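You operate a simulated robot arm through the tools that you are given. There is no shell and no other tool. Be economical: measure what you need, move in short steps, check, and stop when the job is done.

You are at the controls of a simulated two-armed robot. One attempt, no reset.

TASK
On the top of the grey stand, fold the green sheet cloth in half and then in half again.

It is judged by the outcome, as a careful person would: the job done as asked, and still so three seconds after it is handed in. It fails if anything else is knocked over, pushed out of place, dropped, spilled or broken. Flat cloth is picked up by pressing the open fingertips on it (5 to 10 N) and closing them slowly along it; thin cloth reads only 2 to 8 mm in the jaws.

THE ROBOT
Two 7-joint arms with two-finger parallel grippers on one trunk, on a base that drives. Base frame: it is fixed to the floor where the robot stands at the start and does not move with it; the origin is under the middle of the robot, x ahead of it, y to its left, z up. Units: m, rad, N and s.
The left shoulder is at the start at [0.07, 0.134, 1.126], the right one opposite. Places, roughly: top of the grey stand [0.5, -0.3, 0.8]. Payload 1.57 kg a hand.
The tool frame of a hand sits at the grasp point between the pads (the TCP): z along the fingers, y along the line on which they close. The tips reach 0.03 m beyond it. The gripper opens to 0.08 m. The fingers are 0.017 m wide and 0.012 m thick; the gripper's body (0.04 by 0.082 m) begins 0.08 m behind the TCP.
Orientation is that of the tool frame in the base frame, as a unit quaternion [x, y, z, w]. With the fingers straight down and closing along the base's y, the tool's x points along the base's -x, its y along +y and its z along -z.

THE INTERFACE
- The arms move only by the tool servo_tool. It takes "left_series", "right_series" or both (then of equal length, played together; a hand with none holds still); each is a list of rows, each a list of 7 numbers: the shift along the tool's x, y, z in mm, then the turn, a rotation vector about the tool's x, y, z in rad, then the finger opening in mm, from 0 to 80. In form: [[x, y, z, rx, ry, rz, grip], ...]. A call has 1 to 20 rows; each row is the pose to reach, as a shift and turn from the pose commanded when the call began, along the tool's axes at that moment. A row lasts 0.2 s, in which the tool goes at most 0.05 m and 0.15 rad; a call with a longer step from one row to the next is refused whole, and so is a gripper value outside its range. A pose out of reach is approached as far as the arm can. The call stops where the force on the tool passes 40 N (or 10 N more than at its start, if that is more) or the arm is blocked; 0.2 s more then pass. Each finger travels about 0.153 m/s and halts on what it meets, pressing with about 29 N; the grip force reading is that of the motor and also rises with nothing between the fingers. The clock runs only during rows and for 0.2 s after the last one: add rows that repeat a pose to give the fingers time. It gives the time, the measured TCP pose, the force on the tool (base axes), the opening and the grip force at its end, in the units of the frame above (readings bear some noise).
- Cameras (640 x 400 px; columns grow to the right, rows downward): "scene" is now at [0.131, -0.0062, 1.3366]; the picture's right is [-0.07, -1.00, 0.00], its down [-0.72, 0.05, -0.69] and it looks along [0.69, -0.05, -0.72] (base axes); focal length 288 px, centre (320, 200). "left" rides on the left gripper at [0.072, 0.007, -0.122] in its tool frame; the picture's right is [-0.09, 1.00, 0.00], its down [-0.84, -0.08, -0.54] and it looks along [-0.54, -0.05, 0.84] (tool axes); focal length 238 px, centre (320, 200). "right" rides on the right gripper at [0.072, -0.007, -0.122] in its tool frame; the picture's right is [0.09, 1.00, 0.00], its down [-0.84, 0.08, -0.54] and it looks along [-0.54, 0.05, 0.84] (tool axes); focal length 238 px, centre (320, 200). There is no depth. A picture from a camera that has moved, and an enlarged one, comes with that camera's place and axes in the base frame and with its lens.
- grab_frame(camera): a new picture of that camera. It takes no simulated time.
- lift_body(by): slides the trunk up (or, below 0, down) by that many m; the arms and the scene camera ride with it, the base frame stays. It gives what a move gives, with no picture.
- steer(legs): drives the robot by 1 to 6 legs, each [ahead, left, turn to the left] in m, m and rad, along the robot's own axes; the way and the turn of a leg run together, so that a leg with both is an arc; at most 1.5 m and 3.142 rad a leg. The arms and the cameras ride along, it lands a little off, and it stops where it bumps. It gives what a move gives.
- aim_head(pan, tilt): turns the head with the scene camera to pan (to the left, within 1.501 rad either way) and tilt (down, from -0.506 to 1.204), counted from straight ahead of the robot. It gives what a move gives.
- inspect(camera, box): a new picture of the part [left, top, right, bottom] of that camera's present view, enlarged. It takes no simulated time.
- finish_job(): hands the job in; it is judged then, once.

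Work in short steps. Places have to be worked out from the pictures, the camera data and where the tool is seen: move nearer, look again, correct. Check each grasp and each placing, and mend what went wrong. You have 120 turns and 108 pictures in all, those below and enlarged ones among them. Open the grippers and draw the arms clear of the work before you hand the job in, unless the task says otherwise; then end with one line.

The tools are called as a command line: name --argument value ..., lists and objects as JSON in quotes. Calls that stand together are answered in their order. servo_tool: Moves the arms, as the interface text tells. Its arguments: {"type":"object","properties":{"left_series":{"type":"array"},"right_series":{"type":"array"}},"required":[]} The other tools are called the same way: lift_body (by) slides the trunk up or down; steer (legs) drives the base; aim_head (pan, tilt) turns the head that bears the scene camera; grab_frame (camera) takes a picture; inspect (camera, box) takes an enlarged picture of a part of a camera's view; finish_job () hands the job in.

At the start:

```text
time: 0.0
left_tcp_pos: [0.4749, 0.2338, 1.0404]
left_tcp_rot: [0.001, 1.0, 0.001, 0.0]
left_wrist_force: [-0.7, 0.1, -0.4]
left_finger_gap: 0.08
left_grasp_force: 0.1
right_tcp_pos: [0.4393, -0.173, 1.0812]
right_tcp_rot: [-0.001, 1.0, 0.001, 0.0]
right_wrist_force: [-0.7, 0.3, -0.5]
right_finger_gap: 0.0803
right_grasp_force: 0.1
trunk travel left (down, up): [-0.7, 0.24]
robot x, y, heading: [0.0019, -0.0011, 0.002]
head pan, tilt: [-0.068, 0.808]
```

scene: 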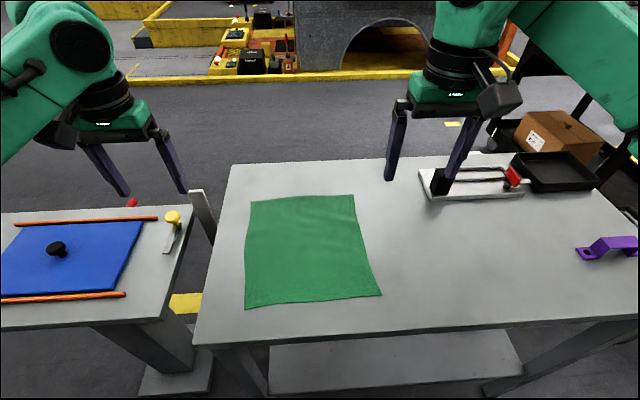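
right: 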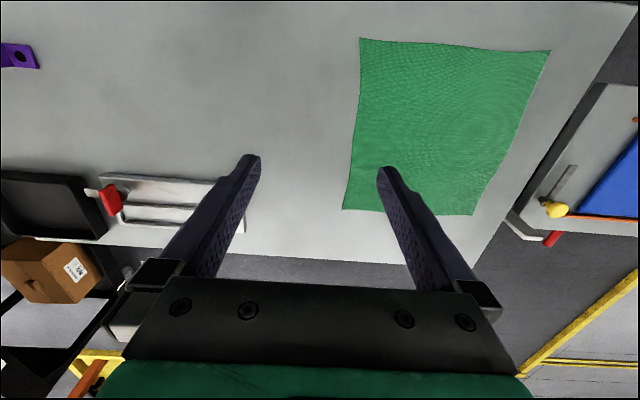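
left: 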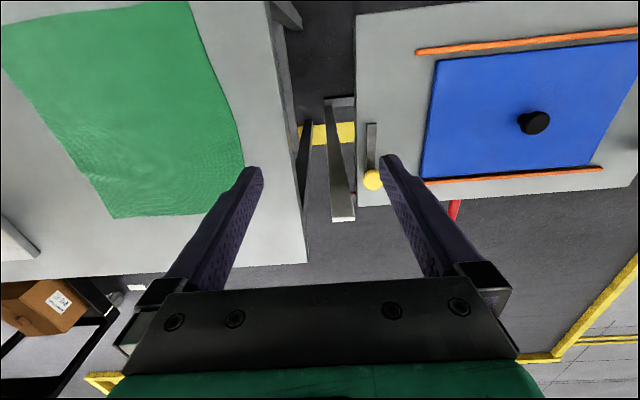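

I put the cloth at about x 0.37–0.655, y −0.14–0.13, so the far corners sit at the edge of my reach. I'll look down to see how close the base is to the stand.

aim_head --pan 0.0 --tilt 1.2

grab_frame --camera "scene"

```text
time: 0.9
left_tcp_pos: [0.4745, 0.2348, 1.0409]
left_tcp_rot: [0.0, 1.0, 0.0, 0.0]
left_wrist_force: [0.6, -0.6, -0.4]
left_finger_gap: 0.08
left_grasp_force: 0.0
right_tcp_pos: [0.4399, -0.1729, 1.0809]
right_tcp_rot: [0.001, 1.0, -0.001, 0.0]
right_wrist_force: [-0.6, 0.0, -0.3]
right_finger_gap: 0.08
right_grasp_force: 0.1
trunk travel left (down, up): [-0.7, 0.24]
robot x, y, heading: [0.002, 0.0022, -0.005]
head pan, tilt: [0.0, 1.201]
```

```text
104 pictures are left
camera scene: at [0.1069, -0.0007, 1.3096], right [0.0, -1.0, 0.0], down [-0.93, 0.0, -0.36], along [0.36, 0.0, -0.93], focal length 288 px, centre (320, 200)
```

scene: 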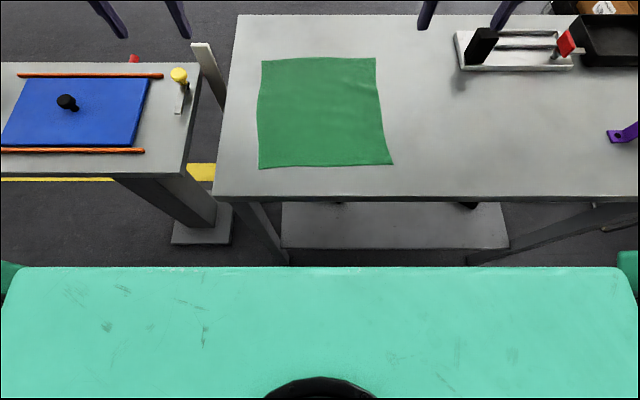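

The trunk front is at about x 0.13 and the table edge at about 0.31. Driving 0.04 m ahead looks safe and brings the far corners within reach.

steer --legs '[[0.045, 0, 0]]'

grab_frame --camera "scene"

```text
time: 1.8
left_tcp_pos: [0.5158, 0.2348, 1.043]
left_tcp_rot: [0.0, 1.0, 0.0, 0.002]
left_wrist_force: [-0.6, 0.1, -0.1]
left_finger_gap: 0.08
left_grasp_force: 0.2
right_tcp_pos: [0.479, -0.173, 1.0837]
right_tcp_rot: [0.001, 1.0, -0.001, 0.001]
right_wrist_force: [-0.2, -0.1, 0.1]
right_finger_gap: 0.0799
right_grasp_force: 0.1
trunk travel left (down, up): [-0.7, 0.24]
robot x, y, heading: [0.0402, -0.0005, 0.0]
head pan, tilt: [0.0, 1.201]
```

```text
103 pictures are left
camera scene: at [0.1467, -0.0007, 1.3101], right [0.0, -1.0, 0.0], down [-0.93, 0.0, -0.37], along [0.37, 0.0, -0.93], focal length 288 px, centre (320, 200)
```

scene: 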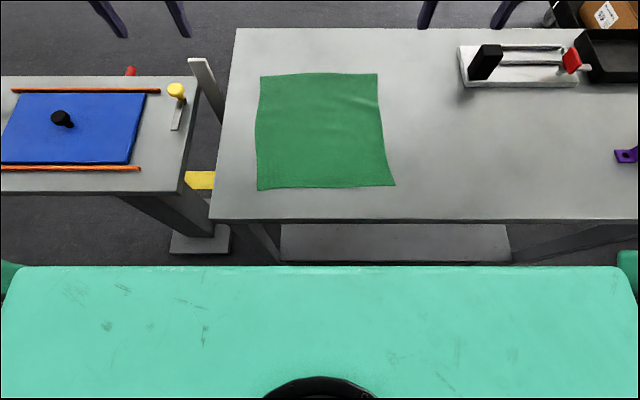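

The far corners are at about (0.66, 0.136) and (0.66, −0.13). I'll bring both hands above them at z 0.87 with the fingers partly closed.

servo_tool --left_series '[[-18, -18, 24, 0, 0, 0, 60], [-38, -36, 49, 0, 0, 0, 40], [-57, -54, 74, 0, 0, 0, 26], [-76, -72, 99, 0, 0, 0, 26], [-95, -90, 124, 0, 0, 0, 26], [-114, -108, 149, 0, 0, 0, 26], [-132, -127, 173, 0, 0, 0, 26]]' --right_series '[[-25, 10, 30, 0, 0, 0, 60], [-50, 20, 60, 0, 0, 0, 40], [-75, 30, 91, 0, 0, 0, 26], [-100, 40, 122, 0, 0, 0, 26], [-125, 50, 153, 0, 0, 0, 26], [-150, 60, 184, 0, 0, 0, 26], [-173, 70, 214, 0, 0, 0, 26]]'

grab_frame --camera "left"

grab_frame --camera "right"

grab_frame --camera "scene"

```text
time: 3.5
left_tcp_pos: [0.6496, 0.1092, 0.8811]
left_tcp_rot: [0.0, 1.0, 0.002, 0.014]
left_wrist_force: [-10.6, 4.2, 20.1]
left_finger_gap: 0.0215
left_grasp_force: 0.1
right_tcp_pos: [0.6372, -0.1063, 0.8874]
right_tcp_rot: [-0.002, 1.0, 0.0, 0.006]
right_wrist_force: [-1.4, 0.5, -0.1]
right_finger_gap: 0.0261
right_grasp_force: 0.1
right hand out of reach, approached as far as the arm can: row 7
trunk travel left (down, up): [-0.7, 0.24]
robot x, y, heading: [0.0432, 0.0014, 0.006]
head pan, tilt: [0.0, 1.201]
stopped in row 7 (left hand): the force on the tool passed its limit (the readings are from after the stop); the commanded pose is now the measured one
```

```text
102 pictures are left
camera left: at [0.5728, 0.1153, 0.9999], right [0.09, 1.0, 0.01], down [0.82, -0.08, 0.56], along [0.56, -0.05, -0.83], focal length 238 px, centre (320, 200)
```

left: 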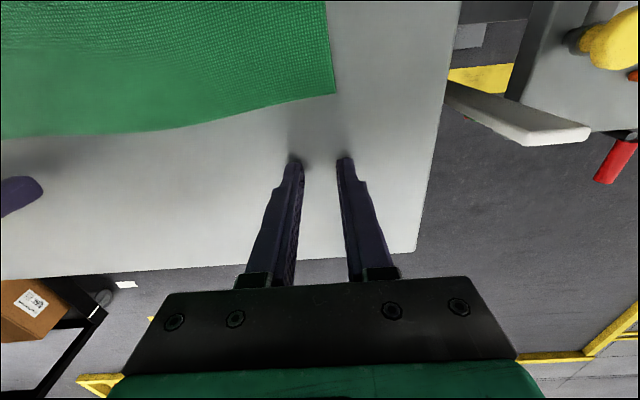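

```text
101 pictures are left
camera right: at [0.5629, -0.1127, 1.0093], right [-0.1, 1.0, 0.0], down [0.83, 0.08, 0.55], along [0.55, 0.05, -0.83], focal length 238 px, centre (320, 200)
```

right: 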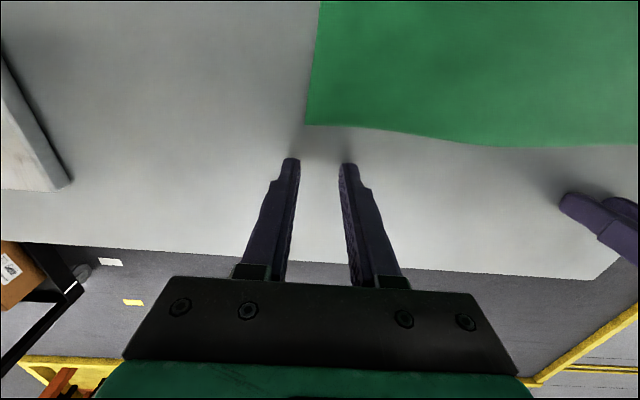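

```text
100 pictures are left
camera scene: at [0.1417, 0.0001, 1.3105], right [0.0, -1.0, 0.0], down [-0.93, 0.0, -0.37], along [0.37, 0.0, -0.93], focal length 288 px, centre (320, 200)
```

scene: 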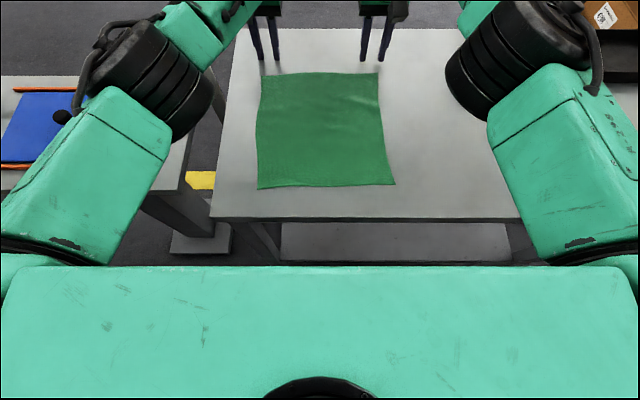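

The left tip touched at TCP z 0.881, so the table top is at about z 0.851, higher than I assumed. That puts the cloth at x 0.35–0.607, y −0.12–0.12, with far corners (0.603, 0.122) and (0.609, −0.118). I'll lift and move the hands above those corners.

servo_tool --left_series '[[0, 0, -20, 0, 0.014, 0, 26], [29, -8, -20, 0, 0.028, 0, 26], [58, -16, -20, 0, 0.028, 0, 26], [58, -16, -8, 0, 0.028, 0, 26]]' --right_series '[[0, 0, -15, 0, 0.006, 0, 26], [21, 8, -15, 0, 0.012, 0, 26], [42, 17, -15, 0, 0.012, 0, 26], [42, 17, -2, 0, 0.012, 0, 26]]'

grab_frame --camera "left"

grab_frame --camera "right"

```text
time: 4.5
left_tcp_pos: [0.5965, 0.092, 0.8808]
left_tcp_rot: [0.0, 1.0, 0.002, -0.004]
left_wrist_force: [0.4, 0.5, 3.6]
left_finger_gap: 0.0257
left_grasp_force: 0.1
right_tcp_pos: [0.6017, -0.091, 0.8838]
right_tcp_rot: [-0.002, 1.0, 0.0, -0.004]
right_wrist_force: [-0.7, 0.4, -0.2]
right_finger_gap: 0.0261
right_grasp_force: 0.0
trunk travel left (down, up): [-0.7, 0.24]
robot x, y, heading: [0.0451, -0.0034, -0.0]
head pan, tilt: [0.0, 1.201]
```

```text
99 pictures are left
camera left: at [0.525, 0.0988, 1.0036], right [0.09, 1.0, 0.0], down [0.84, -0.08, 0.54], along [0.53, -0.05, -0.84], focal length 238 px, centre (320, 200)
```

left: 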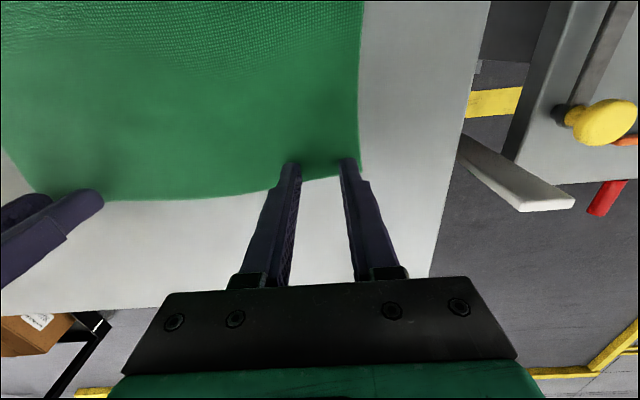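

```text
98 pictures are left
camera right: at [0.5288, -0.0972, 1.0079], right [-0.09, 1.0, 0.0], down [0.84, 0.08, 0.53], along [0.53, 0.05, -0.85], focal length 238 px, centre (320, 200)
```

right: 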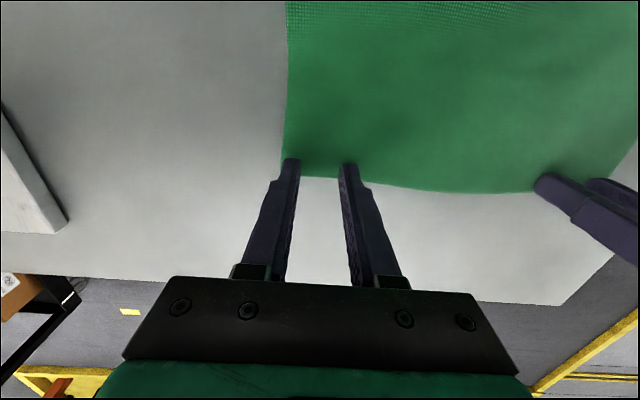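

Both hands are at the corners, but I want the tips fully on the cloth. I'll shift them slightly inward and lower gently.

servo_tool --left_series '[[0, 0, -6, 0, -0.004, 0, 26], [7, -5, -6, 0, -0.008, 0, 26], [7, -5, 0, 0, -0.008, 0, 26], [7, -5, 2, 0, -0.008, 0, 26], [7, -5, 2, 0, -0.008, 0, 26]]' --right_series '[[0, 0, -4, 0, -0.004, 0, 26], [10, 4, -4, 0, -0.008, 0, 26], [10, 4, 2, 0, -0.008, 0, 26], [10, 4, 5, 0, -0.008, 0, 26], [10, 4, 5, 0, -0.008, 0, 26]]'

grab_frame --camera "left"

grab_frame --camera "right"

```text
time: 5.7
left_tcp_pos: [0.5887, 0.0875, 0.8811]
left_tcp_rot: [0.001, 1.0, 0.001, 0.003]
left_wrist_force: [2.6, 0.8, 17.1]
left_finger_gap: 0.0258
left_grasp_force: 0.0
right_tcp_pos: [0.5899, -0.0853, 0.8798]
right_tcp_rot: [-0.002, 1.0, 0.0, 0.0]
right_wrist_force: [0.2, 0.7, 0.2]
right_finger_gap: 0.0261
right_grasp_force: 0.0
trunk travel left (down, up): [-0.7, 0.24]
robot x, y, heading: [0.0431, 0.0003, 0.001]
head pan, tilt: [0.0, 1.201]
```

```text
97 pictures are left
camera left: at [0.5155, 0.0934, 1.0024], right [0.09, 1.0, 0.0], down [0.83, -0.08, 0.55], along [0.54, -0.05, -0.84], focal length 238 px, centre (320, 200)
```

left: 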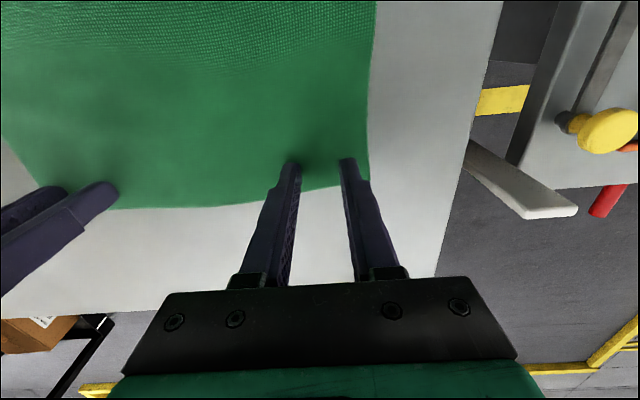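

```text
96 pictures are left
camera right: at [0.5164, -0.0929, 1.0036], right [-0.1, 1.0, 0.0], down [0.84, 0.08, 0.54], along [0.54, 0.05, -0.84], focal length 238 px, centre (320, 200)
```

right: 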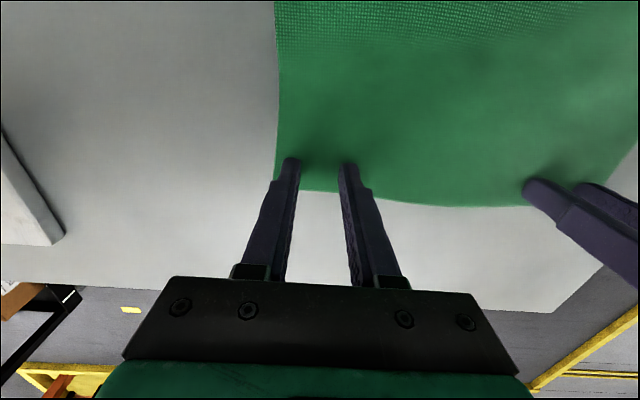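

The left hand presses with 17 N, which is too much, and the right with 0 N. I'll ease the left up 1 mm and lower the right 2 mm.

servo_tool --left_series '[[0, 0, -1, 0, 0, 0, 26], [0, 0, -1, 0, 0, 0, 26]]' --right_series '[[0, 0, 2, 0, 0, 0, 26], [0, 0, 2, 0, 0, 0, 26]]'

```text
time: 6.3
left_tcp_pos: [0.5873, 0.086, 0.8814]
left_tcp_rot: [0.001, 1.0, 0.002, 0.0]
left_wrist_force: [1.6, -0.3, 9.2]
left_finger_gap: 0.0259
left_grasp_force: 0.1
right_tcp_pos: [0.5889, -0.0856, 0.8808]
right_tcp_rot: [-0.002, 1.0, 0.001, 0.002]
right_wrist_force: [2.8, -1.6, 15.8]
right_finger_gap: 0.0258
right_grasp_force: 0.0
trunk travel left (down, up): [-0.7, 0.24]
robot x, y, heading: [0.045, -0.0014, -0.002]
head pan, tilt: [0.0, 1.201]
```

The left reads 9 N and the right 16 N, so I'll ease the right up 1 mm and close both slowly along the cloth.

servo_tool --left_series '[[0, 0, 0, 0, 0, 0, 24], [0, 0, 0, 0, 0, 0, 22], [0, 0, 0, 0, 0, 0, 20], [0, 0, 0, 0, 0, 0, 18], [0, 0, 0, 0, 0, 0, 16], [0, 0, 0, 0, 0, 0, 14], [0, 0, 0, 0, 0, 0, 12], [0, 0, 0, 0, 0, 0, 10], [0, 0, 0, 0, 0, 0, 8], [0, 0, 0, 0, 0, 0, 6], [0, 0, 0, 0, 0, 0, 4], [0, 0, 0, 0, 0, 0, 2], [0, 0, 0, 0, 0, 0, 0], [0, 0, 0, 0, 0, 0, 0], [0, 0, 0, 0, 0, 0, 0]]' --right_series '[[0, 0, -1, 0, 0, 0, 24], [0, 0, -1, 0, 0, 0, 22], [0, 0, -1, 0, 0, 0, 20], [0, 0, -1, 0, 0, 0, 18], [0, 0, -1, 0, 0, 0, 16], [0, 0, -1, 0, 0, 0, 14], [0, 0, -1, 0, 0, 0, 12], [0, 0, -1, 0, 0, 0, 10], [0, 0, -1, 0, 0, 0, 8], [0, 0, -1, 0, 0, 0, 6], [0, 0, -1, 0, 0, 0, 4], [0, 0, -1, 0, 0, 0, 2], [0, 0, -1, 0, 0, 0, 0], [0, 0, -1, 0, 0, 0, 0], [0, 0, -1, 0, 0, 0, 0]]'

grab_frame --camera "left"

grab_frame --camera "right"

```text
time: 9.5
left_tcp_pos: [0.5872, 0.0892, 0.8812]
left_tcp_rot: [0.001, 1.0, 0.002, 0.001]
left_wrist_force: [0.6, -1.4, 1.7]
left_finger_gap: 0.0018
left_grasp_force: 23.6
right_tcp_pos: [0.5892, -0.0863, 0.8801]
right_tcp_rot: [-0.002, 1.0, -0.001, 0.001]
right_wrist_force: [-0.1, 0.4, 18.2]
right_finger_gap: 0.0001
right_grasp_force: 21.4
trunk travel left (down, up): [-0.7, 0.24]
robot x, y, heading: [0.0474, 0.0024, 0.002]
head pan, tilt: [0.0, 1.201]
```

```text
95 pictures are left
camera left: at [0.5142, 0.0937, 1.0028], right [0.09, 1.0, 0.0], down [0.84, -0.08, 0.54], along [0.54, -0.05, -0.84], focal length 238 px, centre (320, 200)
```

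left: 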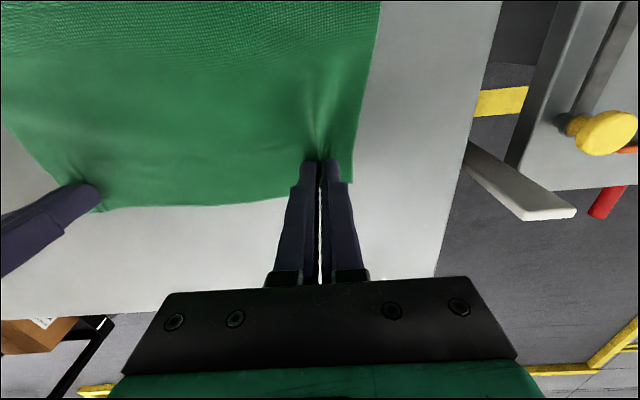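

```text
94 pictures are left
camera right: at [0.5154, -0.0928, 1.0032], right [-0.1, 1.0, 0.0], down [0.83, 0.08, 0.55], along [0.54, 0.05, -0.84], focal length 238 px, centre (320, 200)
```

right: 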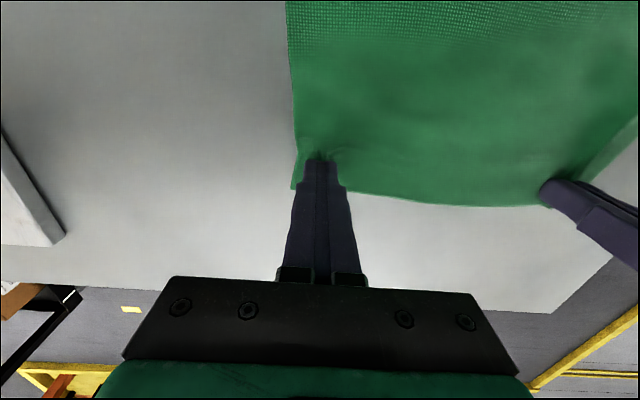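

The left hand has a pinch (1.8 mm, ridge visible). The right closed on nothing (0.1 mm), so I'll lift it, reopen and press again.

servo_tool --right_series '[[0, 0, -6, 0, 0, 0, 0], [0, 0, -8, 0, 0, 0, 15], [3, 2, -8, 0, 0, 0, 30], [3, 2, -4, 0, 0, 0, 30], [3, 2, -1, 0, 0, 0, 30], [3, 2, -1, 0, 0, 0, 30]]'

grab_frame --camera "right"

```text
time: 10.9
left_tcp_pos: [0.5871, 0.088, 0.8808]
left_tcp_rot: [0.0, 1.0, 0.002, 0.0]
left_wrist_force: [0.6, -0.7, 14.2]
left_finger_gap: 0.0016
left_grasp_force: 23.6
right_tcp_pos: [0.5872, -0.0839, 0.8814]
right_tcp_rot: [-0.001, 1.0, 0.0, 0.002]
right_wrist_force: [-0.4, 0.7, 3.1]
right_finger_gap: 0.0302
right_grasp_force: 0.5
trunk travel left (down, up): [-0.7, 0.24]
robot x, y, heading: [0.0426, 0.001, -0.003]
head pan, tilt: [0.0, 1.201]
```

```text
93 pictures are left
camera right: at [0.5138, -0.0911, 1.0034], right [-0.1, 1.0, 0.0], down [0.83, 0.08, 0.54], along [0.54, 0.05, -0.84], focal length 238 px, centre (320, 200)
```

right: 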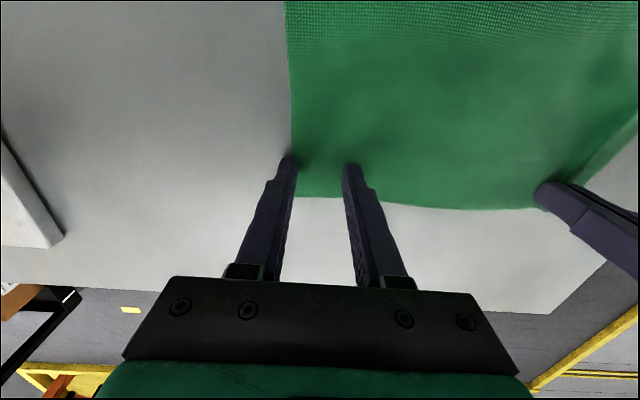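

The outer finger lies just on the cloth edge. I'll lift, shift 7 mm inward, and press a little more.

servo_tool --right_series '[[0, 0, -6, 0, 0, 0, 30], [2, 7, -6, 0, 0, 0, 30], [2, 7, 0, 0, 0, 0, 30], [2, 7, 1, 0, 0, 0, 30], [2, 7, 1, 0, 0, 0, 30]]'

```text
time: 12.1
left_tcp_pos: [0.5882, 0.0871, 0.8807]
left_tcp_rot: [0.001, 1.0, 0.002, 0.0]
left_wrist_force: [2.5, 0.2, 15.8]
left_finger_gap: 0.0021
left_grasp_force: 23.2
right_tcp_pos: [0.5855, -0.0775, 0.8817]
right_tcp_rot: [-0.002, 1.0, 0.001, 0.002]
right_wrist_force: [0.9, -0.7, 7.0]
right_finger_gap: 0.0303
right_grasp_force: 0.1
trunk travel left (down, up): [-0.7, 0.24]
robot x, y, heading: [0.0446, -0.0004, -0.008]
head pan, tilt: [0.0, 1.201]
```

The right hand now presses with 7 N, so I'll close it slowly.

servo_tool --right_series '[[0, 0, 0, 0, 0, 0, 28], [0, 0, 0, 0, 0, 0, 26], [0, 0, 0, 0, 0, 0, 24], [0, 0, 0, 0, 0, 0, 22], [0, 0, 0, 0, 0, 0, 20], [0, 0, 0, 0, 0, 0, 18], [0, 0, 0, 0, 0, 0, 16], [0, 0, 0, 0, 0, 0, 14], [0, 0, 0, 0, 0, 0, 12], [0, 0, 0, 0, 0, 0, 10], [0, 0, 0, 0, 0, 0, 8], [0, 0, 0, 0, 0, 0, 6], [0, 0, 0, 0, 0, 0, 4], [0, 0, 0, 0, 0, 0, 2], [0, 0, 0, 0, 0, 0, 0], [0, 0, 0, 0, 0, 0, 0]]'

grab_frame --camera "right"

```text
time: 15.5
left_tcp_pos: [0.5867, 0.0874, 0.8819]
left_tcp_rot: [0.001, 1.0, 0.002, 0.0]
left_wrist_force: [0.1, -1.1, 5.3]
left_finger_gap: 0.0019
left_grasp_force: 22.8
right_tcp_pos: [0.5843, -0.0767, 0.8813]
right_tcp_rot: [-0.001, 1.0, 0.0, 0.002]
right_wrist_force: [-0.3, 0.2, 14.7]
right_finger_gap: 0.0017
right_grasp_force: 23.0
trunk travel left (down, up): [-0.7, 0.24]
robot x, y, heading: [0.0447, -0.0001, 0.005]
head pan, tilt: [0.0, 1.201]
```

```text
92 pictures are left
camera right: at [0.5105, -0.0838, 1.0032], right [-0.1, 1.0, 0.0], down [0.83, 0.08, 0.55], along [0.54, 0.05, -0.84], focal length 238 px, centre (320, 200)
```

right: 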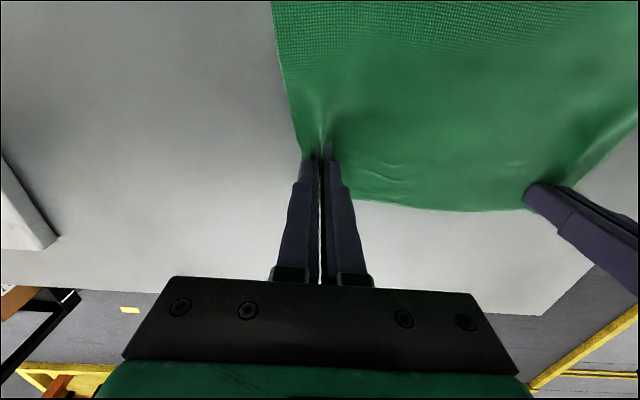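

Both corners are pinched. I'll lift straight along the start of the fold arc and check that they hold.

servo_tool --left_series '[[2, 0, -21, 0, 0, 0, 0], [8, 0, -42, 0, 0, 0, 0], [19, 0, -61, 0, 0, 0, 0], [19, 0, -61, 0, 0, 0, 0]]' --right_series '[[2, 0, -21, 0, 0, 0, 0], [8, 0, -42, 0, 0, 0, 0], [19, 0, -61, 0, 0, 0, 0], [19, 0, -61, 0, 0, 0, 0]]'

grab_frame --camera "scene"

grab_frame --camera "left"

```text
time: 16.5
left_tcp_pos: [0.5713, 0.0874, 0.9404]
left_tcp_rot: [0.001, 1.0, 0.002, -0.001]
left_wrist_force: [0.4, -1.3, -0.6]
left_finger_gap: 0.0019
left_grasp_force: 23.8
right_tcp_pos: [0.5663, -0.0781, 0.9403]
right_tcp_rot: [-0.001, 1.0, 0.0, 0.0]
right_wrist_force: [-1.1, 1.2, 0.3]
right_finger_gap: 0.0018
right_grasp_force: 23.4
trunk travel left (down, up): [-0.7, 0.24]
robot x, y, heading: [0.0411, 0.0012, -0.0]
head pan, tilt: [0.0, 1.201]
```

```text
91 pictures are left
camera scene: at [0.1519, -0.0005, 1.3095], right [0.0, -1.0, 0.0], down [-0.93, 0.0, -0.36], along [0.36, 0.0, -0.93], focal length 288 px, centre (320, 200)
```

scene: 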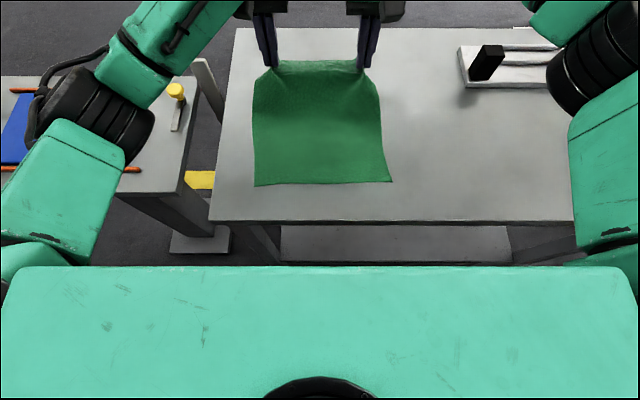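

```text
90 pictures are left
camera left: at [0.4986, 0.0934, 1.0627], right [0.09, 1.0, 0.0], down [0.84, -0.08, 0.54], along [0.54, -0.05, -0.84], focal length 238 px, centre (320, 200)
```

left: 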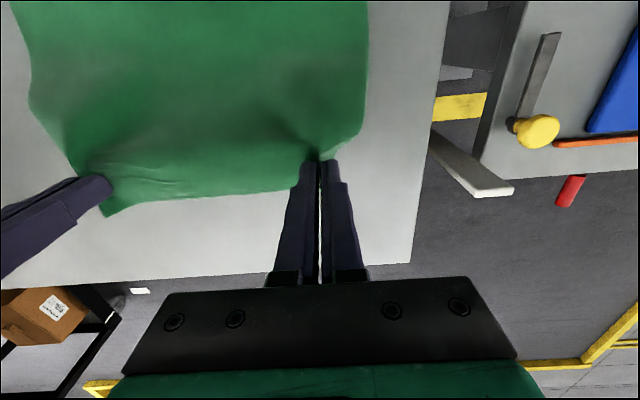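

Both hold and the near edge hasn't moved. I'll continue the arc while tilting the fingers forward, pausing just above landing.

servo_tool --left_series '[[15, 0, -17, 0, -0.06, 0, 0], [33, 0, -30, 0, -0.12, 0, 0], [54, 0, -40, 0, -0.18, 0, 0], [77, 0, -46, 0, -0.24, 0, 0], [100, 0, -48, 0, -0.3, 0, 0], [123, 0, -45, 0, -0.36, 0, 0], [145, 0, -38, 0, -0.42, 0, 0], [166, 0, -27, 0, -0.48, 0, 0], [184, 0, -13, 0, -0.54, 0, 0], [199, 0, 5, 0, -0.6, 0, 0], [199, 0, 5, 0, -0.6, 0, 0]]' --right_series '[[15, 0, -17, 0, -0.06, 0, 0], [33, 0, -30, 0, -0.12, 0, 0], [54, 0, -40, 0, -0.18, 0, 0], [77, 0, -46, 0, -0.24, 0, 0], [100, 0, -48, 0, -0.3, 0, 0], [123, 0, -45, 0, -0.36, 0, 0], [145, 0, -38, 0, -0.42, 0, 0], [166, 0, -27, 0, -0.48, 0, 0], [184, 0, -13, 0, -0.54, 0, 0], [199, 0, 5, 0, -0.6, 0, 0], [199, 0, 5, 0, -0.6, 0, 0]]'

grab_frame --camera "scene"

grab_frame --camera "left"

```text
time: 18.9
left_tcp_pos: [0.4235, 0.0755, 0.9126]
left_tcp_rot: [0.003, 0.956, -0.003, 0.294]
left_wrist_force: [0.0, -1.0, 0.3]
left_finger_gap: 0.0018
left_grasp_force: 23.6
left hand out of reach, approached as far as the arm can: row 7, 8, 9, 10, 11
right_tcp_pos: [0.3695, -0.0785, 0.9355]
right_tcp_rot: [-0.001, 0.955, 0.0, 0.295]
right_wrist_force: [0.8, -0.1, -0.1]
right_finger_gap: 0.0017
right_grasp_force: 23.4
trunk travel left (down, up): [-0.7, 0.24]
robot x, y, heading: [0.0429, 0.0004, -0.003]
head pan, tilt: [0.0, 1.201]
```

```text
89 pictures are left
camera scene: at [0.151, -0.0003, 1.3097], right [0.0, -1.0, 0.0], down [-0.93, 0.0, -0.36], along [0.36, 0.0, -0.93], focal length 288 px, centre (320, 200)
```

scene: 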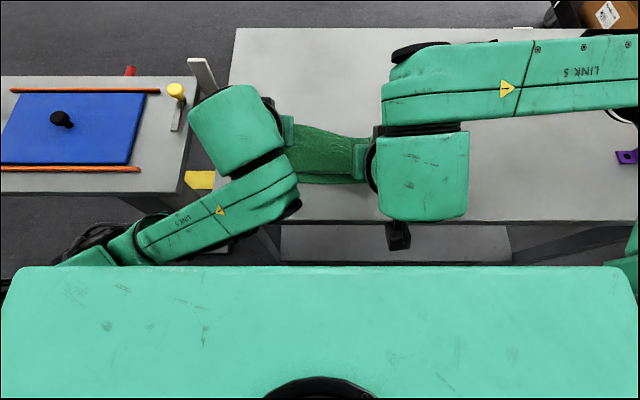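

```text
88 pictures are left
camera left: at [0.2958, 0.0827, 0.9733], right [0.08, 1.0, 0.05], down [0.39, -0.08, 0.92], along [0.92, -0.06, -0.39], focal length 238 px, centre (320, 200)
```

left: 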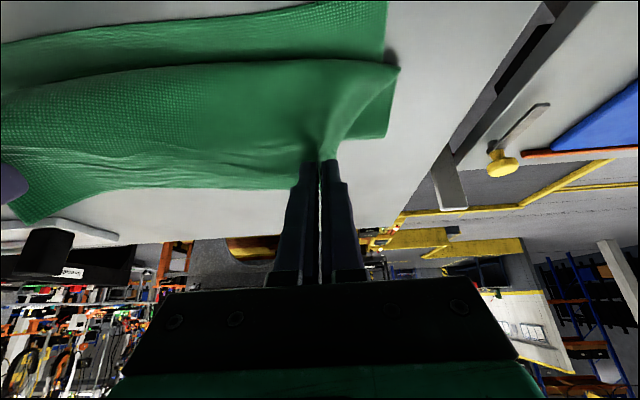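

The left hand hit its limit at this tilt and lags the right by about 5 cm. I'll reduce its tilt to 0.3 and bring it back level with the right.

servo_tool --left_series '[[0, 3, -15, 0, 0.1, 0, 0], [12, 6, -30, 0, 0.2, 0, 0], [24, 9, -42, 0, 0.3, 0, 0], [36, 11, -44, 0, 0.3, 0, 0], [36, 11, -44, 0, 0.3, 0, 0]]'

grab_frame --camera "left"

grab_frame --camera "right"

```text
time: 20.1
left_tcp_pos: [0.4028, 0.0697, 0.9106]
left_tcp_rot: [0.0, 0.989, 0.003, 0.148]
left_wrist_force: [-0.6, -0.7, 0.0]
left_finger_gap: 0.0021
left_grasp_force: 23.1
left hand out of reach, approached as far as the arm can: row 1, 2, 3, 4, 5
right_tcp_pos: [0.3692, -0.0791, 0.934]
right_tcp_rot: [-0.001, 0.955, 0.0, 0.296]
right_wrist_force: [-0.2, -0.1, 0.4]
right_finger_gap: 0.0018
right_grasp_force: 23.5
trunk travel left (down, up): [-0.7, 0.24]
robot x, y, heading: [0.0455, -0.0003, -0.001]
head pan, tilt: [0.0, 1.201]
```

```text
87 pictures are left
camera left: at [0.2987, 0.0748, 1.0064], right [0.09, 1.0, 0.03], down [0.64, -0.08, 0.76], along [0.76, -0.05, -0.65], focal length 238 px, centre (320, 200)
```

left: 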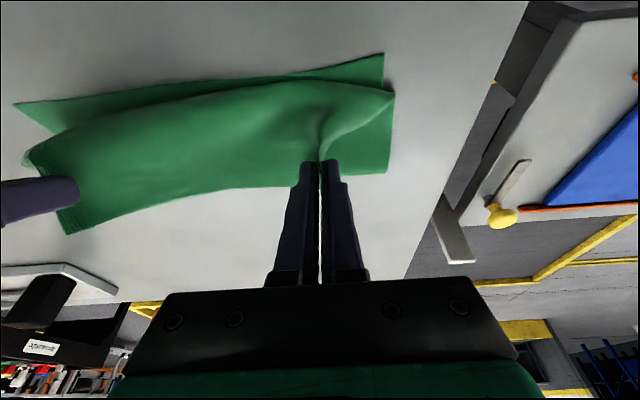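

```text
86 pictures are left
camera right: at [0.2399, -0.0852, 0.9952], right [-0.08, 1.0, -0.05], down [0.38, 0.08, 0.92], along [0.92, 0.05, -0.39], focal length 238 px, centre (320, 200)
```

right: 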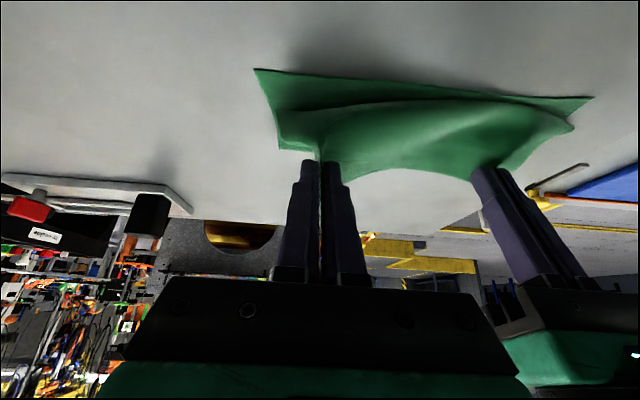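

The left arm is folded up too close to the trunk. I'll shift both hands slightly ahead, then drive the base back 6 cm to give the arms room while the hands finish the fold.

servo_tool --left_series '[[-10, 7, 3, 0, 0, 0, 0], [-19, 15, 6, 0, 0, 0, 0], [-19, 15, 6, 0, 0, 0, 0]]' --right_series '[[-8, 0, 24, 0, 0, 0, 0], [-16, 0, 47, 0, 0, 0, 0], [-16, 0, 47, 0, 0, 0, 0]]'

steer --legs '[[-0.06, 0, 0]]'

grab_frame --camera "scene"

grab_frame --camera "left"

grab_frame --camera "right"

```text
time: 20.9
left_tcp_pos: [0.4245, 0.0841, 0.911]
left_tcp_rot: [0.001, 0.989, 0.001, 0.149]
left_wrist_force: [0.9, -0.5, -0.5]
left_finger_gap: 0.0018
left_grasp_force: 23.5
right_tcp_pos: [0.4078, -0.0766, 0.9052]
right_tcp_rot: [-0.002, 0.955, 0.001, 0.295]
right_wrist_force: [-0.6, 1.0, -0.7]
right_finger_gap: 0.0016
right_grasp_force: 23.0
trunk travel left (down, up): [-0.7, 0.24]
robot x, y, heading: [0.0431, -0.0043, -0.003]
head pan, tilt: [0.0, 1.201]
```

```text
time: 21.9
left_tcp_pos: [0.3663, 0.0831, 0.909]
left_tcp_rot: [0.001, 0.989, 0.002, 0.148]
left_wrist_force: [-0.9, -0.2, 0.3]
left_finger_gap: 0.0016
left_grasp_force: 23.5
right_tcp_pos: [0.3496, -0.0779, 0.9036]
right_tcp_rot: [-0.002, 0.955, 0.001, 0.295]
right_wrist_force: [0.3, 0.9, -0.3]
right_finger_gap: 0.0017
right_grasp_force: 23.1
trunk travel left (down, up): [-0.7, 0.24]
robot x, y, heading: [-0.0154, -0.001, -0.002]
head pan, tilt: [0.0, 1.201]
```

```text
85 pictures are left
camera scene: at [0.0929, -0.0005, 1.3095], right [0.0, -1.0, 0.0], down [-0.93, 0.0, -0.36], along [0.36, 0.0, -0.93], focal length 288 px, centre (320, 200)
```

scene: 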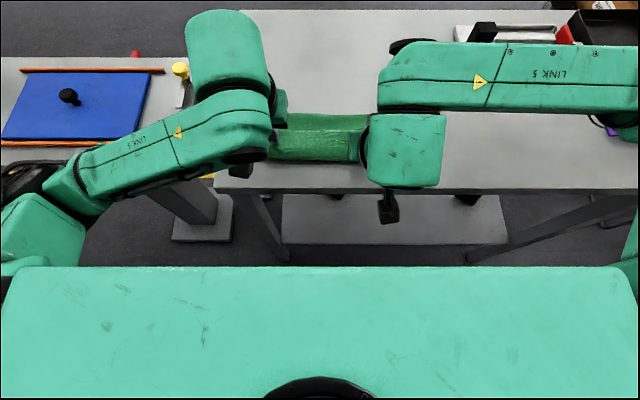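

```text
84 pictures are left
camera left: at [0.2602, 0.0903, 1.0052], right [0.09, 1.0, 0.03], down [0.64, -0.08, 0.76], along [0.76, -0.05, -0.65], focal length 238 px, centre (320, 200)
```

left: 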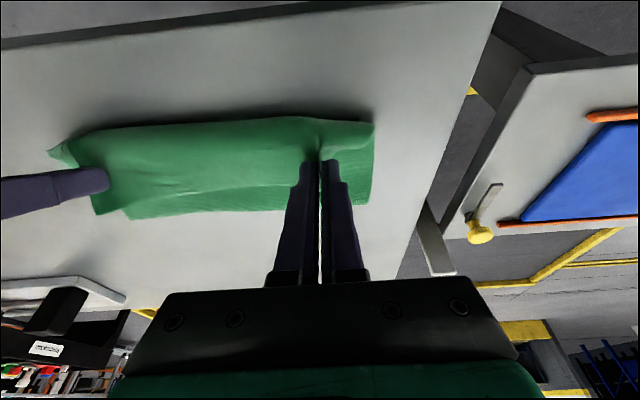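

```text
83 pictures are left
camera right: at [0.2202, -0.0843, 0.9647], right [-0.08, 1.0, -0.05], down [0.38, 0.08, 0.92], along [0.92, 0.05, -0.39], focal length 238 px, centre (320, 200)
```

right: 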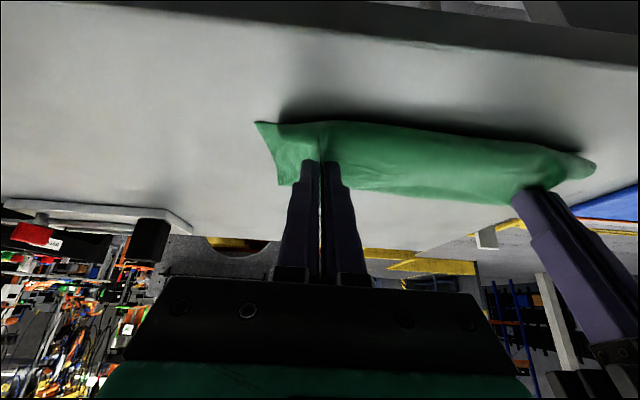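

The cloth is doubled over and the grip points are at x ≈ 0.37, just above the near edge. I'll lower both hands and press lightly.

servo_tool --left_series '[[3, 0, 10, 0, 0, 0, 0], [6, 0, 20, 0, 0, 0, 0], [6, 0, 20, 0, 0, 0, 0]]' --right_series '[[5, 0, 7, 0, 0, 0, 0], [9, 0, 14, 0, 0, 0, 0], [9, 0, 14, 0, 0, 0, 0]]'

grab_frame --camera "left"

grab_frame --camera "right"

```text
time: 22.7
left_tcp_pos: [0.3651, 0.0846, 0.8897]
left_tcp_rot: [0.002, 0.989, 0.001, 0.148]
left_wrist_force: [0.1, -0.2, 1.0]
left_finger_gap: 0.0019
left_grasp_force: 23.4
right_tcp_pos: [0.3495, -0.0787, 0.8874]
right_tcp_rot: [-0.001, 0.955, 0.0, 0.295]
right_wrist_force: [0.7, -0.1, 0.4]
right_finger_gap: 0.002
right_grasp_force: 23.8
trunk travel left (down, up): [-0.7, 0.24]
robot x, y, heading: [-0.0184, 0.001, 0.001]
head pan, tilt: [0.0, 1.201]
```

```text
82 pictures are left
camera left: at [0.2598, 0.091, 0.9846], right [0.09, 1.0, 0.03], down [0.64, -0.08, 0.76], along [0.76, -0.05, -0.64], focal length 238 px, centre (320, 200)
```

left: 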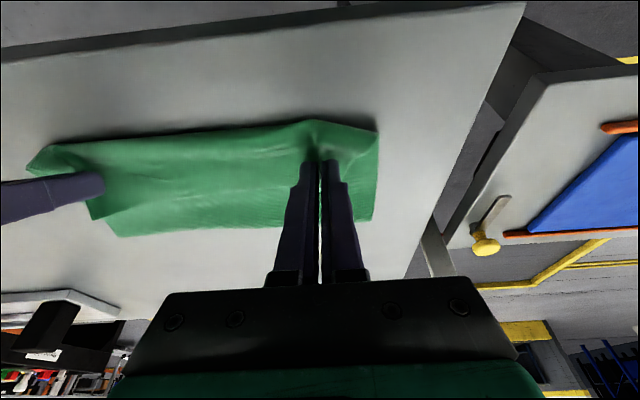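

```text
81 pictures are left
camera right: at [0.2198, -0.0842, 0.9484], right [-0.08, 1.0, -0.05], down [0.38, 0.08, 0.92], along [0.92, 0.05, -0.39], focal length 238 px, centre (320, 200)
```

right: 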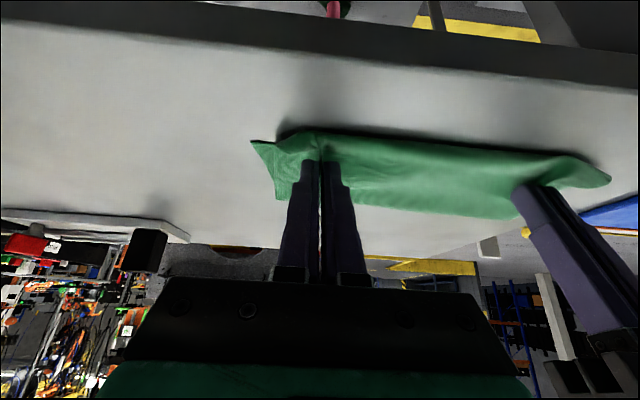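

Both hands are nearly at the surface. I'll press slightly, open slowly so the pinched ridges spread out, then lift back and up.

servo_tool --left_series '[[1, 0, 2, 0, 0, 0, 0], [1, 0, 2, 0, 0, 0, 4], [1, 0, 2, 0, 0, 0, 8], [1, 0, 2, 0, 0, 0, 12], [1, 0, 2, 0, 0, 0, 16], [1, 0, 2, 0, 0, 0, 20], [1, 0, 2, 0, 0, 0, 24], [0, 0, -8, 0, 0, 0, 24], [0, 0, -40, 0, 0, 0, 24], [0, 0, -80, 0, 0, 0, 24], [0, 0, -120, 0, 0, 0, 24]]' --right_series '[[1, 0, 2, 0, 0, 0, 0], [1, 0, 2, 0, 0, 0, 4], [1, 0, 2, 0, 0, 0, 8], [1, 0, 2, 0, 0, 0, 12], [1, 0, 2, 0, 0, 0, 16], [1, 0, 2, 0, 0, 0, 20], [1, 0, 2, 0, 0, 0, 24], [-4, 0, -6, 0, 0, 0, 24], [-20, 0, -30, 0, 0, 0, 24], [-40, 0, -60, 0, 0, 0, 24], [-60, 0, -90, 0, 0, 0, 24]]'

grab_frame --camera "scene"

grab_frame --camera "left"

grab_frame --camera "right"

```text
time: 25.1
left_tcp_pos: [0.3524, 0.0634, 0.9552]
left_tcp_rot: [0.001, 0.989, 0.002, 0.148]
left_wrist_force: [-0.1, 0.3, -0.4]
left_finger_gap: 0.0241
left_grasp_force: 0.0
left hand out of reach, approached as far as the arm can: row 9, 10, 11
right_tcp_pos: [0.347, -0.0777, 0.997]
right_tcp_rot: [-0.002, 0.955, 0.001, 0.295]
right_wrist_force: [-0.1, -1.0, -0.8]
right_finger_gap: 0.0239
right_grasp_force: 0.1
trunk travel left (down, up): [-0.7, 0.24]
robot x, y, heading: [-0.0132, -0.0015, -0.005]
head pan, tilt: [0.0, 1.201]
```

```text
80 pictures are left
camera scene: at [0.0913, -0.0005, 1.3096], right [0.0, -1.0, 0.0], down [-0.93, 0.0, -0.36], along [0.36, 0.0, -0.93], focal length 288 px, centre (320, 200)
```

scene: 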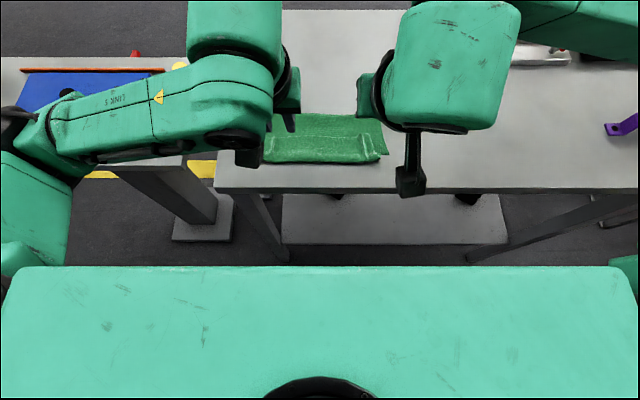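

```text
79 pictures are left
camera left: at [0.2476, 0.0694, 1.0514], right [0.09, 1.0, 0.03], down [0.64, -0.08, 0.76], along [0.76, -0.05, -0.65], focal length 238 px, centre (320, 200)
```

left: 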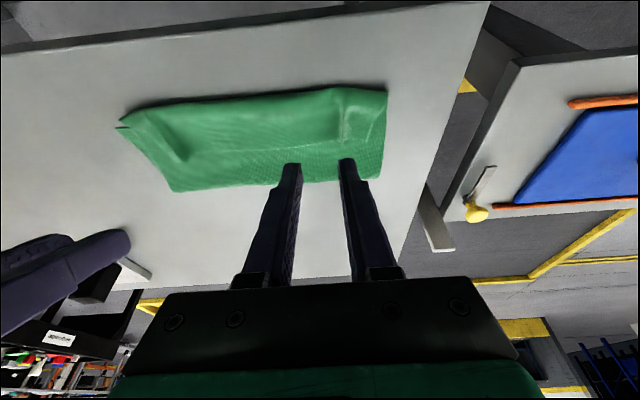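

```text
78 pictures are left
camera right: at [0.2178, -0.0846, 1.0571], right [-0.08, 1.0, -0.05], down [0.38, 0.08, 0.92], along [0.92, 0.05, -0.39], focal length 238 px, centre (320, 200)
```

right: 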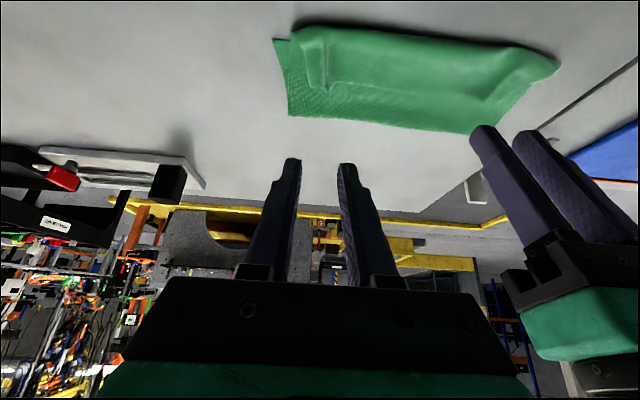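

First fold done: the cloth is doubled with its edges aligned at the near side. I'll bring both hands upright and out to the sides to inspect.

servo_tool --left_series '[[-20, 20, -4, 0, 0.06, 0, 30], [-40, 40, -8, 0, 0.12, 0, 30], [-60, 60, -12, 0, 0.18, 0, 30], [-80, 80, -16, 0, 0.24, 0, 30], [-111, 100, -19, 0, 0.3, 0, 30]]' --right_series '[[-15, -20, 5, 0, 0.12, 0, 30], [-30, -40, 11, 0, 0.24, 0, 30], [-45, -60, 16, 0, 0.36, 0, 30], [-60, -80, 22, 0, 0.48, 0, 30], [-77, -100, 28, 0, 0.6, 0, 30]]'

grab_frame --camera "scene"

```text
time: 26.3
left_tcp_pos: [0.4563, 0.1645, 1.0075]
left_tcp_rot: [0.003, 1.0, 0.002, -0.002]
left_wrist_force: [1.1, 0.1, -0.2]
left_finger_gap: 0.0298
left_grasp_force: 0.1
right_tcp_pos: [0.4312, -0.1789, 1.0146]
right_tcp_rot: [-0.002, 1.0, 0.001, -0.002]
right_wrist_force: [-1.0, 0.2, -0.7]
right_finger_gap: 0.0298
right_grasp_force: 0.2
trunk travel left (down, up): [-0.7, 0.24]
robot x, y, heading: [-0.0161, -0.0013, 0.001]
head pan, tilt: [0.0, 1.201]
```

```text
77 pictures are left
camera scene: at [0.0942, -0.0006, 1.3093], right [0.0, -1.0, 0.0], down [-0.93, 0.0, -0.36], along [0.36, 0.0, -0.93], focal length 288 px, centre (320, 200)
```

scene: 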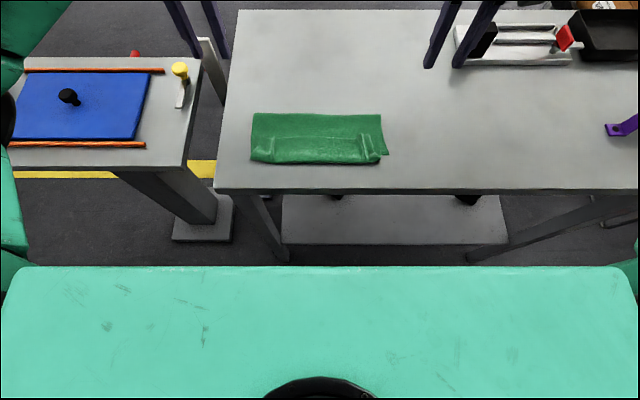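

inspect --camera "scene" --box '[220, 90, 420, 215]'

```text
3.20 times, centred on (320, 152) of scene
camera zoom: at [0.0942, -0.0006, 1.3093], right [0.0, -1.0, 0.0], down [-0.93, 0.0, -0.36], along [0.36, 0.0, -0.93], focal length 923 px, centre (320, 352)
```

zoom: 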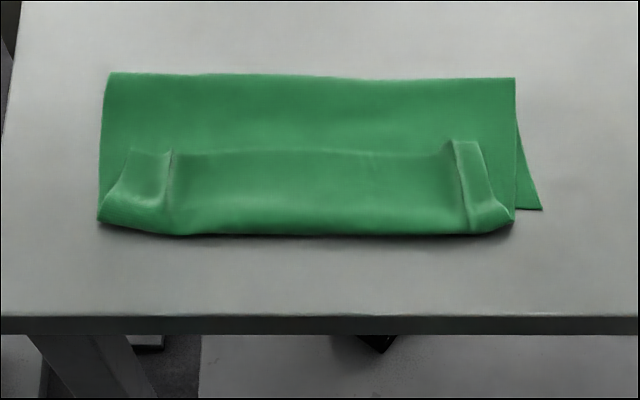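

Looking closely, the top layer's leading edge has rolled back, leaving a flap of about 4–5 cm turned towards +x near the front. I'll re-grip the two pinch ridges still standing there and re-lay that edge with the fingers tilted much more. First I'll back the base 8 cm to give the arms room.

steer --legs '[[-0.08, 0, 0]]'

aim_head --pan 0 --tilt 1.0

grab_frame --camera "left"

inspect --camera "scene" --box '[220, 90, 420, 215]'

```text
time: 27.4
left_tcp_pos: [0.3776, 0.1639, 1.0065]
left_tcp_rot: [0.001, 1.0, 0.001, -0.002]
left_wrist_force: [-0.8, 0.4, -0.4]
left_finger_gap: 0.03
left_grasp_force: 0.0
right_tcp_pos: [0.3512, -0.1772, 1.0155]
right_tcp_rot: [-0.002, 1.0, 0.0, -0.001]
right_wrist_force: [0.9, -0.7, 0.6]
right_finger_gap: 0.03
right_grasp_force: 0.2
trunk travel left (down, up): [-0.7, 0.24]
robot x, y, heading: [-0.0968, -0.0012, 0.001]
head pan, tilt: [0.0, 1.201]
```

```text
time: 28.1
left_tcp_pos: [0.3765, 0.1627, 1.0083]
left_tcp_rot: [0.001, 1.0, 0.002, -0.001]
left_wrist_force: [-0.5, -0.5, -0.2]
left_finger_gap: 0.03
left_grasp_force: 0.0
right_tcp_pos: [0.3492, -0.1766, 1.0165]
right_tcp_rot: [-0.001, 1.0, 0.001, 0.001]
right_wrist_force: [-0.8, -0.3, -0.8]
right_finger_gap: 0.03
right_grasp_force: 0.0
trunk travel left (down, up): [-0.7, 0.24]
robot x, y, heading: [-0.0929, 0.0018, -0.001]
head pan, tilt: [0.0, 1.0]
```

```text
75 pictures are left
camera left: at [0.3032, 0.1692, 1.1303], right [0.09, 1.0, 0.0], down [0.84, -0.08, 0.54], along [0.54, -0.05, -0.84], focal length 238 px, centre (320, 200)
```

left: 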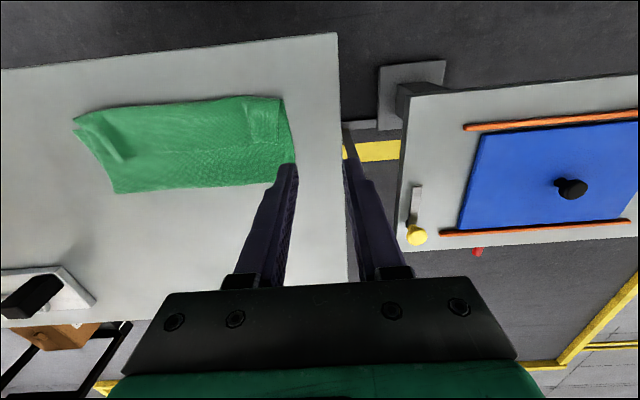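

```text
3.20 times, centred on (320, 152) of scene
camera zoom: at [0.0257, -0.0006, 1.3223], right [0.0, -1.0, 0.0], down [-0.84, 0.0, -0.54], along [0.54, 0.0, -0.84], focal length 923 px, centre (320, 352)
```

zoom: 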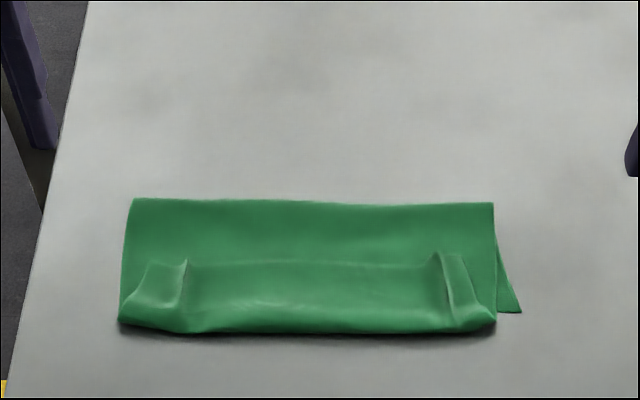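

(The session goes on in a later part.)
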